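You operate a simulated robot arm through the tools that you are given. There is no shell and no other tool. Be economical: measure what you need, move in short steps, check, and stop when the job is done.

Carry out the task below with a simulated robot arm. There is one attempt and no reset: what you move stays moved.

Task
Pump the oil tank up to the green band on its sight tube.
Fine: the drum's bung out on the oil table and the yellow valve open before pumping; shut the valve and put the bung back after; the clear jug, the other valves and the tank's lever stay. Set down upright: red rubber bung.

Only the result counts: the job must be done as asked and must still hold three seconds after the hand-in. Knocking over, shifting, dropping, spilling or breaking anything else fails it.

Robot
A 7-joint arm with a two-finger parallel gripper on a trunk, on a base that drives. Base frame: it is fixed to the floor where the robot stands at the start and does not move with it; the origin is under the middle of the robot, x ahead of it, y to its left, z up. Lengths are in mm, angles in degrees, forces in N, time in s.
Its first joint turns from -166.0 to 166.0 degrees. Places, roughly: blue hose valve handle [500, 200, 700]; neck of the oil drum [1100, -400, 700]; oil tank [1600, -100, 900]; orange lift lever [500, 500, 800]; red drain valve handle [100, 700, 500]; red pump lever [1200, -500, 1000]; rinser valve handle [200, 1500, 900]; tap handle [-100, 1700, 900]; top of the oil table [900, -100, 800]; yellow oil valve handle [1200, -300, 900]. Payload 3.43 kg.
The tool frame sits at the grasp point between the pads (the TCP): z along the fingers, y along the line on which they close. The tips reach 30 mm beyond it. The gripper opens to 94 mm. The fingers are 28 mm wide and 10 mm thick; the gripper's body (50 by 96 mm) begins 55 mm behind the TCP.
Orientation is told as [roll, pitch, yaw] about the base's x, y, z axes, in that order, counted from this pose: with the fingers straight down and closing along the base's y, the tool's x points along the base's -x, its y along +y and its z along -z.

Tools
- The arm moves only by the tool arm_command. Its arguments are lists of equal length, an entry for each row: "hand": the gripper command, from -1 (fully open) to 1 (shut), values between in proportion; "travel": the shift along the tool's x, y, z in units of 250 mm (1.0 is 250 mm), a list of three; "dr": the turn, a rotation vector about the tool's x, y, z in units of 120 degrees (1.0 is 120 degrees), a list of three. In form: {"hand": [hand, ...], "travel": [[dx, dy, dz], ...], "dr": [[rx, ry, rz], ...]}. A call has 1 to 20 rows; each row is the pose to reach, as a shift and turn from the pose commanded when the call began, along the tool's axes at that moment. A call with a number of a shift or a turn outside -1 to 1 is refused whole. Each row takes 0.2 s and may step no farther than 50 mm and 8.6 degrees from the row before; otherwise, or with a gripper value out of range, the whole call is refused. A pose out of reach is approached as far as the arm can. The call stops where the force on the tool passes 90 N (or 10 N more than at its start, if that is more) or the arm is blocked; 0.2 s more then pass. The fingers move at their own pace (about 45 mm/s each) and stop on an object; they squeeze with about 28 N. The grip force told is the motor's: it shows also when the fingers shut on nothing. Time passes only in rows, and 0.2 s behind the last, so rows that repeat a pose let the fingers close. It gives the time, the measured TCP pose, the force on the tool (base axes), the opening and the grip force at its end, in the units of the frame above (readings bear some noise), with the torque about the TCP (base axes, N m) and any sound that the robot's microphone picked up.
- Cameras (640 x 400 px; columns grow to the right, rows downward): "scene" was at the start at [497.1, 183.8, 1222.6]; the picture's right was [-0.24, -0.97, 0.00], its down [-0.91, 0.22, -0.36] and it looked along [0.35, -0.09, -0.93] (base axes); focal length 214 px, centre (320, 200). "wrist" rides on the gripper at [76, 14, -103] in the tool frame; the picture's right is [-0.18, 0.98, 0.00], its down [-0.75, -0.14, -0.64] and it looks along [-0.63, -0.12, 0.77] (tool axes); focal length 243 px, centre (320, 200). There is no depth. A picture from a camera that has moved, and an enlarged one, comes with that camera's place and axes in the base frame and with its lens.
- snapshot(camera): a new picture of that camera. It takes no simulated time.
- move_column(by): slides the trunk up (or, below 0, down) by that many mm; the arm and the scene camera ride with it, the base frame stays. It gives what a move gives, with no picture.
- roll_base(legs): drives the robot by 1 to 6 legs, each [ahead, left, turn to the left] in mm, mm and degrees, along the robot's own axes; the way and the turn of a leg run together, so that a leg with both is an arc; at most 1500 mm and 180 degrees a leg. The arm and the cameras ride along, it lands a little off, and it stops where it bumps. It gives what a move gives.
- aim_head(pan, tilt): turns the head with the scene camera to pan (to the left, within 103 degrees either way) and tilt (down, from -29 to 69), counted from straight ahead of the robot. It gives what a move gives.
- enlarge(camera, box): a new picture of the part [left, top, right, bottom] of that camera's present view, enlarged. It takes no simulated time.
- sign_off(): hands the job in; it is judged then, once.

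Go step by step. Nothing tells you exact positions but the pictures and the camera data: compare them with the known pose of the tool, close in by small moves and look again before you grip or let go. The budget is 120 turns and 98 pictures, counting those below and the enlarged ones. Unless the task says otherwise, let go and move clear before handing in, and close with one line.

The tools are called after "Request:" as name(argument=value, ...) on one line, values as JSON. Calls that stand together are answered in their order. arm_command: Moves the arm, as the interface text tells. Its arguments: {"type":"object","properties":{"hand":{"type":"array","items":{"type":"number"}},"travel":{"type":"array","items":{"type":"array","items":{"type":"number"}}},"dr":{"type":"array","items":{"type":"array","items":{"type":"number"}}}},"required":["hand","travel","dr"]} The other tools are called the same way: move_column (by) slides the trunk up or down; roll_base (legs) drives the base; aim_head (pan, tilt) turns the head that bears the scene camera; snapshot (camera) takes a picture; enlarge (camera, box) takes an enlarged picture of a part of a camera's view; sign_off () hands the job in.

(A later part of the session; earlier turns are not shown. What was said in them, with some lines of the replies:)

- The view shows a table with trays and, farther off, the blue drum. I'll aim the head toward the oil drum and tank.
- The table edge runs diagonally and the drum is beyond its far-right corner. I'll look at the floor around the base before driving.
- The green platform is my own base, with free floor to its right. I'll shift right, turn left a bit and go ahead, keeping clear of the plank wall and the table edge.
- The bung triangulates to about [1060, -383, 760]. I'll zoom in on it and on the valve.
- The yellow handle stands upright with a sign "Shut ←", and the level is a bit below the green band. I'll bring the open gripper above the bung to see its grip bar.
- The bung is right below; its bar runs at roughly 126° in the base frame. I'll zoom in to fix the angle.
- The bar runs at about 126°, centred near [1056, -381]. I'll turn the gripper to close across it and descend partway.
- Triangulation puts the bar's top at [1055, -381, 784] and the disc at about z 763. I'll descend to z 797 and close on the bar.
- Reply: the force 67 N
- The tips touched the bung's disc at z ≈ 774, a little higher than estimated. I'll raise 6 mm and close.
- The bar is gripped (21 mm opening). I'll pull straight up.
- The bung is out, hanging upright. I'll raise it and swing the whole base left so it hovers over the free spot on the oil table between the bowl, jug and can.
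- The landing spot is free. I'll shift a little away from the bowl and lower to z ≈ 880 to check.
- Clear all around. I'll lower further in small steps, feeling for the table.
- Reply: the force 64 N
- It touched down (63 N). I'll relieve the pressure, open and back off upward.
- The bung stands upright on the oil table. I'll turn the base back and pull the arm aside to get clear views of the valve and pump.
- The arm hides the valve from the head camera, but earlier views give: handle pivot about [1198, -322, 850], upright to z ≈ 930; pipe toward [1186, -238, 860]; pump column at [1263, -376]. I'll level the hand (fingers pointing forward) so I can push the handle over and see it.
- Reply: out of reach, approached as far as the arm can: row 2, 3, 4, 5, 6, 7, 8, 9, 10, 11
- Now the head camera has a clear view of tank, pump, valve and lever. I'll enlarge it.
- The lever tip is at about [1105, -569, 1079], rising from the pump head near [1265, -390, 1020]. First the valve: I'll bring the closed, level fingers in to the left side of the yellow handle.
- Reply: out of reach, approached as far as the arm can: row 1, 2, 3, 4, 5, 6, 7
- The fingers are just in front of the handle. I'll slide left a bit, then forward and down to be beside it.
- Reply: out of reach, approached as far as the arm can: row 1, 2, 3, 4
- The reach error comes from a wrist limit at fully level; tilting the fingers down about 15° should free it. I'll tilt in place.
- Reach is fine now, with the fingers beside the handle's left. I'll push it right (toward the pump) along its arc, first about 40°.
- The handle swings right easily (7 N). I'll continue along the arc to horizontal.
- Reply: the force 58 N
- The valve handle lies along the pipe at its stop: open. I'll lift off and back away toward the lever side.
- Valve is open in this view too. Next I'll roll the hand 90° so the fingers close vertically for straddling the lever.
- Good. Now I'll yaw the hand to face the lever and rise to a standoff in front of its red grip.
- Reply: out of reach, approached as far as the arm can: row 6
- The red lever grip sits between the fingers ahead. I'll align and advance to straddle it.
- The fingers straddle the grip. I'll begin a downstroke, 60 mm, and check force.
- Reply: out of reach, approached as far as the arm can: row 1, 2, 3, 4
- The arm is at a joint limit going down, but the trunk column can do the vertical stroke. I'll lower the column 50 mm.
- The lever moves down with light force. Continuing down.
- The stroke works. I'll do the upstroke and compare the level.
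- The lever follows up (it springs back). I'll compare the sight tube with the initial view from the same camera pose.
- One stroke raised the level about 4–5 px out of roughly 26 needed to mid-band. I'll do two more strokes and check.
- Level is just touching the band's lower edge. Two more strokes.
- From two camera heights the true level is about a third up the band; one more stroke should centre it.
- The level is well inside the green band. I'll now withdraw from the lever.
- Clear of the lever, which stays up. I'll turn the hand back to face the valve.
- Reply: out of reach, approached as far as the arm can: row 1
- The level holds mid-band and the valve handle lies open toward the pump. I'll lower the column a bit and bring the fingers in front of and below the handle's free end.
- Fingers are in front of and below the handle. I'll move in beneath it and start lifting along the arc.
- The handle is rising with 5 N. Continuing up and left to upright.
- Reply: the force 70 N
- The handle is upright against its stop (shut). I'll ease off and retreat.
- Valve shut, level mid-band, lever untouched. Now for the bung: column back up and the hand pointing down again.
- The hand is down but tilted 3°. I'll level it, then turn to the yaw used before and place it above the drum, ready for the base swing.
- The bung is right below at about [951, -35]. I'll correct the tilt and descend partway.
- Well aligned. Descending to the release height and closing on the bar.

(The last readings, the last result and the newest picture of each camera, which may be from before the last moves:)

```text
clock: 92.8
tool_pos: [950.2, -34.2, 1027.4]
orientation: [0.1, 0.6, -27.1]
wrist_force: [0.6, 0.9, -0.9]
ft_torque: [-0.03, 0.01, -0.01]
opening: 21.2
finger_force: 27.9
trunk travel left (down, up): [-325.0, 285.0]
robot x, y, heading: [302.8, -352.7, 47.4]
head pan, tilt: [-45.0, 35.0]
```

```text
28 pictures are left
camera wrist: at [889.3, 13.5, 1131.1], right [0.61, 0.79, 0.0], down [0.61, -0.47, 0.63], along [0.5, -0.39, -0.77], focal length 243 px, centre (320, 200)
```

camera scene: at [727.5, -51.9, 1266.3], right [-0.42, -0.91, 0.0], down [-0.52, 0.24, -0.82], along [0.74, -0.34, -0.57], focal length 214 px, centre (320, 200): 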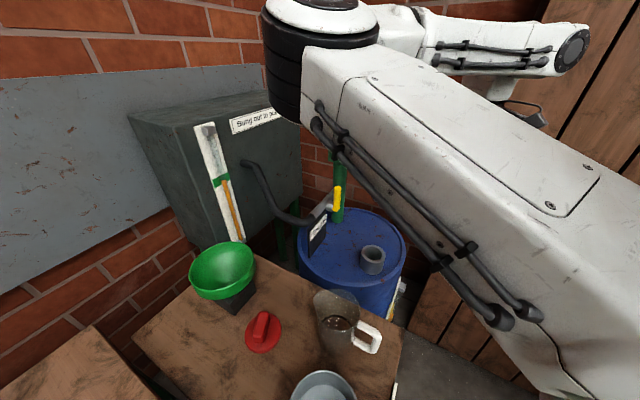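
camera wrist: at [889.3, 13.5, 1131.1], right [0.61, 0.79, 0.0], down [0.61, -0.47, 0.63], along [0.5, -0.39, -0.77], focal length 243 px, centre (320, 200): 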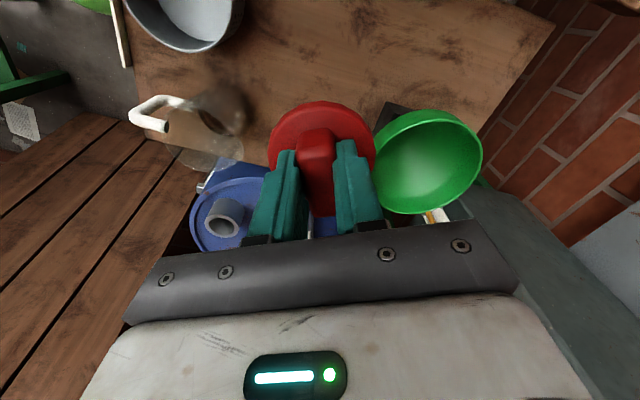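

Bung is in hand. Swinging the base back over the drum.

Request:
roll_base(legs=[[0, 0, -27.3]])

Request:
snapshot(camera="wrist")

```text
clock: 94.6
tool_pos: [1025.3, -369.1, 1027.4]
orientation: [0.1, 0.5, -54.5]
wrist_force: [-0.2, 0.2, -0.7]
ft_torque: [-0.03, 0.03, -0.02]
opening: 21.3
finger_force: 27.9
trunk travel left (down, up): [-325.0, 285.0]
robot x, y, heading: [294.9, -353.3, 20.0]
head pan, tilt: [-45.0, 35.0]
```

```text
27 pictures are left
camera wrist: at [991.8, -299.1, 1130.8], right [0.91, 0.42, 0.0], down [0.33, -0.7, 0.63], along [0.27, -0.58, -0.77], focal length 243 px, centre (320, 200)
```

wrist: 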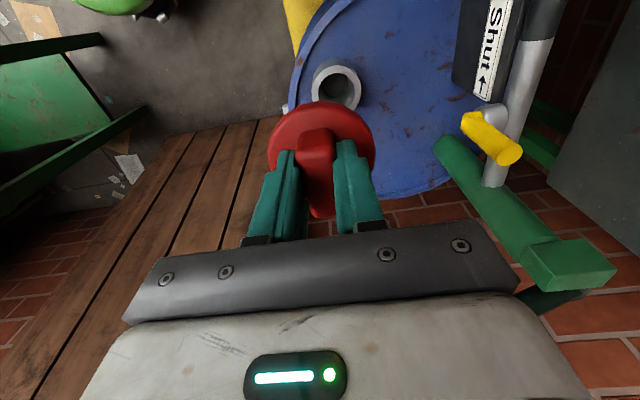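

I'll move over the neck and lower to z ≈ 900.

Request:
arm_command(hand=[1, 1, 1, 1], travel=[[-0.104, 0.067, 0.0], [-0.104, 0.067, 0.16], [-0.104, 0.067, 0.32], [-0.104, 0.067, 0.468]], dr=[[-0.0034, -0.0024, 0], [-0.0034, -0.0024, 0], [-0.0034, -0.0024, 0], [-0.0034, -0.0024, 0]])

Request:
snapshot(camera="wrist")

```text
clock: 95.6
tool_pos: [1052.2, -379.4, 910.8]
orientation: [0.5, 0.2, -54.5]
wrist_force: [-0.5, 0.1, -0.9]
ft_torque: [0.0, 0.0, -0.01]
opening: 21.4
finger_force: 28.1
trunk travel left (down, up): [-325.0, 285.0]
robot x, y, heading: [300.1, -352.4, 20.1]
head pan, tilt: [-45.0, 35.0]
```

```text
26 pictures are left
camera wrist: at [1018.1, -309.7, 1013.6], right [0.91, 0.42, 0.01], down [0.32, -0.7, 0.64], along [0.27, -0.58, -0.77], focal length 243 px, centre (320, 200)
```

wrist: 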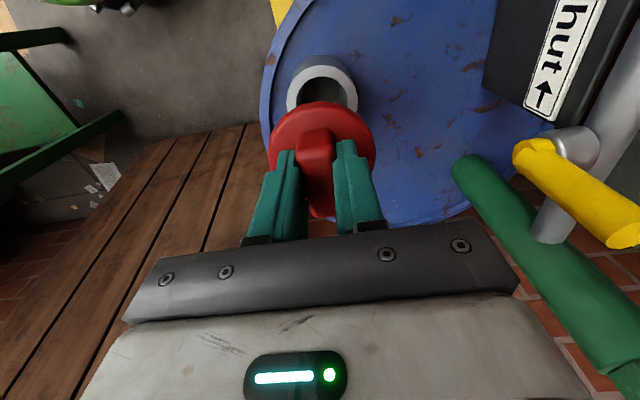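

Aligned within ~2 mm of the pull-out pose. Small correction, then lower gently into the neck.

Request:
arm_command(hand=[1, 1, 1, 1, 1, 1, 1], travel=[[-0.007, 0.004, 0.06], [-0.007, 0.004, 0.12], [-0.007, 0.004, 0.18], [-0.007, 0.004, 0.22], [-0.007, 0.004, 0.26], [-0.007, 0.004, 0.3], [-0.007, 0.004, 0.34]], dr=[[0.0024, -0.0034, 0], [0.0024, -0.0034, 0], [0.0024, -0.0034, 0], [0.0024, -0.0034, 0], [0.0024, -0.0034, 0], [0.0024, -0.0034, 0], [0.0024, -0.0034, 0]])

Request:
snapshot(camera="wrist")

```text
clock: 97.2
tool_pos: [1055.0, -379.1, 825.5]
orientation: [0.3, -0.1, -54.5]
wrist_force: [0.5, 0.0, -0.1]
ft_torque: [-0.02, 0.01, 0.02]
opening: 21.2
finger_force: 27.7
trunk travel left (down, up): [-325.0, 285.0]
robot x, y, heading: [297.6, -352.1, 20.1]
head pan, tilt: [-45.0, 35.0]
```

```text
25 pictures are left
camera wrist: at [1021.5, -308.7, 927.7], right [0.91, 0.42, 0.0], down [0.32, -0.7, 0.64], along [0.27, -0.58, -0.77], focal length 243 px, centre (320, 200)
```

wrist: 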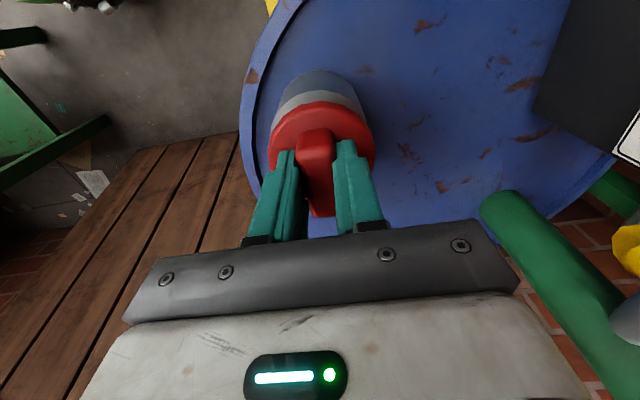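

It is going in without force. Lowering the last ~14 mm to seat it.

Request:
arm_command(hand=[1, 1, 1, 1, 1], travel=[[0, 0, 0.02], [0, 0, 0.035], [0, 0, 0.048], [0, 0, 0.06], [0, 0, 0.068]], dr=[[0, 0, 0], [0, 0, 0], [0, 0, 0], [0, 0, 0], [0, 0, 0]])

Request:
snapshot(camera="wrist")

```text
clock: 98.4
tool_pos: [1056.2, -380.4, 810.4]
orientation: [0.4, -0.3, -54.6]
wrist_force: [-3.9, 0.5, 16.6]
ft_torque: [0.39, 0.49, 0.01]
opening: 21.2
finger_force: 28.0
trunk travel left (down, up): [-325.0, 285.0]
robot x, y, heading: [302.5, -354.9, 19.8]
head pan, tilt: [-45.0, 35.0]
```

```text
24 pictures are left
camera wrist: at [1021.5, -308.7, 912.5], right [0.91, 0.42, 0.01], down [0.32, -0.7, 0.64], along [0.28, -0.58, -0.76], focal length 243 px, centre (320, 200)
```

wrist: 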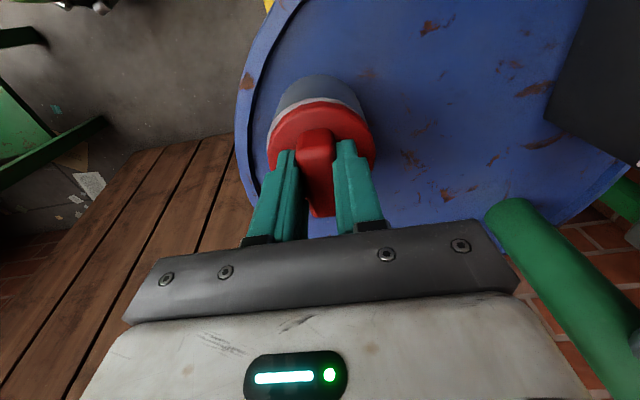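

Seated at the original height (810 vs 811) with contact. I'll ease, open and retreat upward.

Request:
arm_command(hand=[1, -0.2, -0.2, -0.2, -0.2], travel=[[0, 0, -0.006], [0, 0, -0.006], [0, 0, -0.006], [0, 0, -0.006], [0, 0, -0.006]], dr=[[0, 0, 0], [0, 0, 0], [0, 0, 0], [0, 0, 0], [0, 0, 0]])

Request:
arm_command(hand=[-0.2, -0.2, -0.2, -0.2, -0.2], travel=[[0, 0, -0.05], [0, 0, -0.15], [0, 0, -0.28], [0, 0, -0.4], [0, 0, -0.5]], dr=[[0, 0, 0], [0, 0, 0], [0, 0, 0], [0, 0, 0], [0, 0, 0]])

Request:
snapshot(camera="wrist")

Request:
enlarge(camera="wrist", box=[250, 30, 390, 180])

```text
clock: 99.6
tool_pos: [1054.9, -380.5, 809.5]
orientation: [0.3, -0.2, -54.6]
wrist_force: [0.1, 0.6, 0.3]
ft_torque: [0.01, -0.02, 0.0]
opening: 56.3
finger_force: 0.1
trunk travel left (down, up): [-325.0, 285.0]
robot x, y, heading: [300.9, -353.7, 20.1]
head pan, tilt: [-45.0, 35.0]
```

```text
clock: 100.8
tool_pos: [1054.6, -380.1, 935.7]
orientation: [0.2, -0.1, -54.5]
wrist_force: [1.0, 1.0, 0.1]
ft_torque: [-0.05, 0.05, -0.02]
opening: 56.0
finger_force: 0.1
trunk travel left (down, up): [-325.0, 285.0]
robot x, y, heading: [301.8, -352.5, 20.6]
head pan, tilt: [-45.0, 35.0]
```

```text
23 pictures are left
camera wrist: at [1020.7, -309.2, 1038.0], right [0.91, 0.42, 0.0], down [0.32, -0.7, 0.64], along [0.27, -0.58, -0.77], focal length 243 px, centre (320, 200)
```

wrist: 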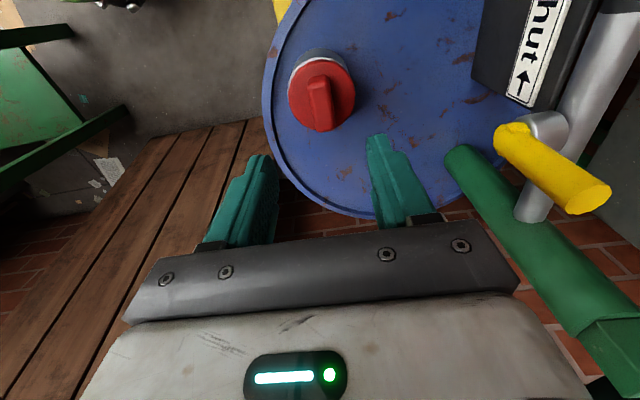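

```text
2.67 times, centred on (320, 105) of wrist
camera zoom: at [1020.7, -309.2, 1038.0], right [0.91, 0.42, 0.0], down [0.32, -0.7, 0.64], along [0.27, -0.58, -0.77], focal length 647 px, centre (320, 453)
```

zoom: 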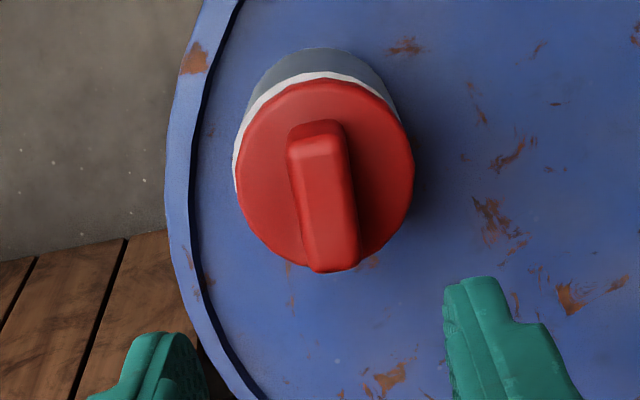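

The bung sits about 2 mm off-centre (thin crescent of rim on one side). I'll re-grip at the original pose to centre it and press gently.

Request:
arm_command(hand=[-0.2, -0.2, -0.2, -0.2, 1, 1, 1, 1, 1], travel=[[0, -0.006, 0.15], [0, -0.006, 0.3], [0, -0.006, 0.43], [0, -0.006, 0.497], [0, -0.006, 0.497], [0, -0.006, 0.497], [0, -0.006, 0.497], [0, -0.006, 0.497], [0, -0.006, 0.497]], dr=[[0, 0, 0], [0, 0, 0], [0, 0, 0], [0, 0, 0], [0, 0, 0], [0, 0, 0], [0, 0, 0], [0, 0, 0], [0, 0, 0]])

Request:
enlarge(camera="wrist", box=[230, 40, 410, 240])

```text
clock: 102.8
tool_pos: [1053.4, -380.8, 811.0]
orientation: [0.2, -0.2, -54.5]
wrist_force: [2.6, 0.9, 1.5]
ft_torque: [0.01, 0.0, 0.01]
opening: 21.2
finger_force: 28.2
trunk travel left (down, up): [-325.0, 285.0]
robot x, y, heading: [296.8, -351.8, 20.5]
head pan, tilt: [-45.0, 35.0]
```

```text
2.00 times, centred on (320, 140) of wrist
camera zoom: at [1020.4, -310.3, 912.3], right [0.91, 0.42, 0.0], down [0.32, -0.7, 0.64], along [0.27, -0.58, -0.77], focal length 485 px, centre (320, 320)
```

zoom: 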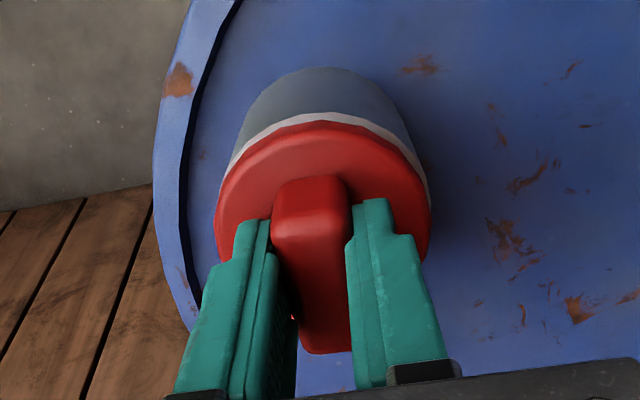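

Left–right is centred now; a slight offset remains along the bar. I'll shift 2.5 mm along tool +x and press lightly.

Request:
arm_command(hand=[1, 1, 1, 1, 1], travel=[[0, 0, -0.01], [0.006, 0, -0.01], [0.01, 0, -0.01], [0.01, 0, 0.004], [0.01, 0, 0.012]], dr=[[0, 0, 0], [0, 0, 0], [0, 0, 0], [0, 0, 0], [0, 0, 0]])

Request:
enlarge(camera="wrist", box=[230, 40, 410, 240])

```text
clock: 104.0
tool_pos: [1052.7, -379.3, 810.3]
orientation: [0.3, -0.4, -54.5]
wrist_force: [-4.7, 3.3, 24.2]
ft_torque: [0.34, 0.64, -0.02]
opening: 21.3
finger_force: 27.7
trunk travel left (down, up): [-325.0, 285.0]
robot x, y, heading: [299.7, -351.9, 20.2]
head pan, tilt: [-45.0, 35.0]
```

```text
2.00 times, centred on (320, 140) of wrist
camera zoom: at [1018.6, -307.6, 912.0], right [0.91, 0.42, 0.01], down [0.32, -0.7, 0.64], along [0.28, -0.58, -0.76], focal length 485 px, centre (320, 320)
```

zoom: 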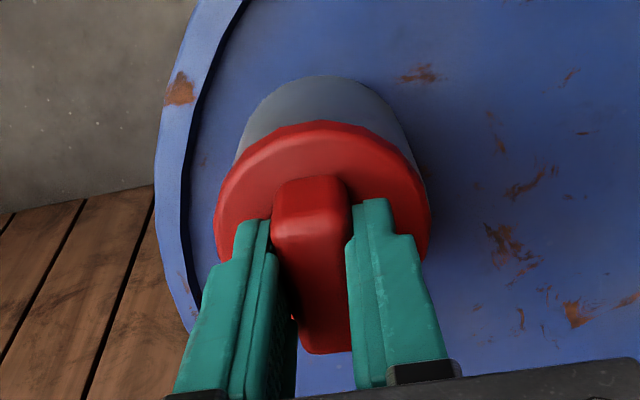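

Centred and seated firmly (24 N at the original height). I'll release and rise clear.

Request:
arm_command(hand=[1, -0.2, -0.2, -0.2, -0.2], travel=[[0, 0, -0.008], [0, 0, -0.008], [0, 0, -0.008], [0, 0, -0.008], [0, 0, -0.008]], dr=[[0, 0, 0], [0, 0, 0], [0, 0, 0], [0, 0, 0], [0, 0, 0]])

Request:
arm_command(hand=[-0.2, -0.2, -0.2, -0.2, -0.2, -0.2, -0.2], travel=[[0, 0, -0.05], [0, 0, -0.15], [0, 0, -0.28], [0, 0, -0.42], [0, 0, -0.56], [0, 0, -0.7], [0, 0, -0.84]], dr=[[0, 0, 0], [0, 0, 0], [0, 0, 0], [0, 0, 0], [0, 0, 0], [0, 0, 0], [0, 0, 0]])

Request:
snapshot(camera="wrist")

Request:
snapshot(camera="scene")

```text
clock: 105.2
tool_pos: [1053.2, -378.7, 810.4]
orientation: [0.1, -0.2, -54.6]
wrist_force: [-0.1, 1.1, -0.4]
ft_torque: [0.0, 0.01, -0.02]
opening: 56.4
finger_force: 0.2
trunk travel left (down, up): [-325.0, 285.0]
robot x, y, heading: [298.7, -356.3, 20.2]
head pan, tilt: [-45.0, 35.0]
```

```text
clock: 106.8
tool_pos: [1051.0, -378.9, 1018.8]
orientation: [0.1, -0.1, -54.5]
wrist_force: [0.9, 0.0, -0.6]
ft_torque: [0.04, 0.02, -0.03]
opening: 56.3
finger_force: 0.1
trunk travel left (down, up): [-325.0, 285.0]
robot x, y, heading: [304.1, -355.0, 20.2]
head pan, tilt: [-45.0, 35.0]
```

```text
19 pictures are left
camera wrist: at [1017.3, -307.8, 1121.8], right [0.91, 0.42, 0.0], down [0.32, -0.7, 0.64], along [0.27, -0.58, -0.77], focal length 243 px, centre (320, 200)
```

wrist: 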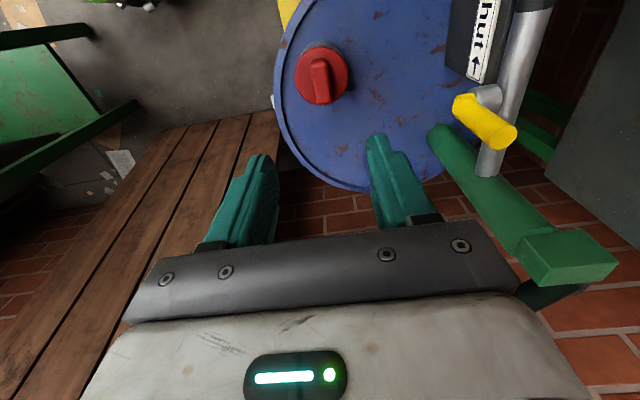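

```text
18 pictures are left
camera scene: at [728.3, -52.8, 1266.2], right [-0.42, -0.91, 0.0], down [-0.52, 0.24, -0.82], along [0.74, -0.34, -0.57], focal length 214 px, centre (320, 200)
```

scene: 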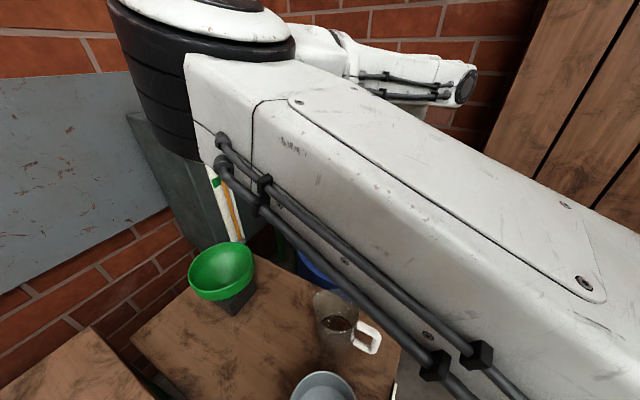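

Everything looks in place; a final check of the sight tube.

Request:
enlarge(camera="scene", box=[185, 150, 265, 250])

```text
4.00 times, centred on (225, 200) of scene
camera zoom: at [728.3, -52.8, 1266.2], right [-0.42, -0.91, 0.0], down [-0.52, 0.24, -0.82], along [0.74, -0.34, -0.57], focal length 858 px, centre (700, 200)
```

zoom: 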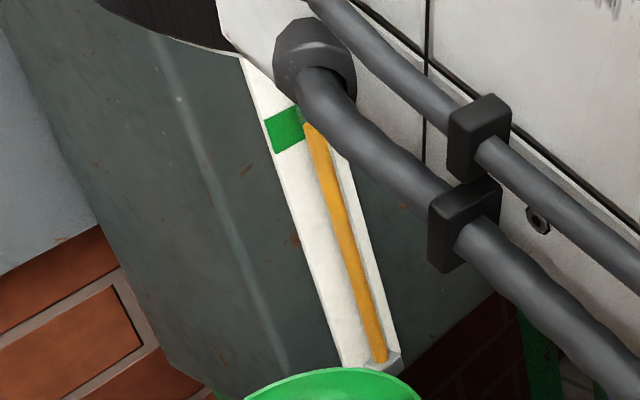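

The level holds inside the green band, the valve is shut, the bung is seated and the hand is clear. I'm handing in.

Request:
sign_off()

```text
The job is handed in.
```

The oil tank is pumped up into the green band, reading about a third of the way up it at the last check. The yellow valve is shut and the red bung is back in the drum neck. I saw no sign that the jug, the other valves or the tank's lever had moved.
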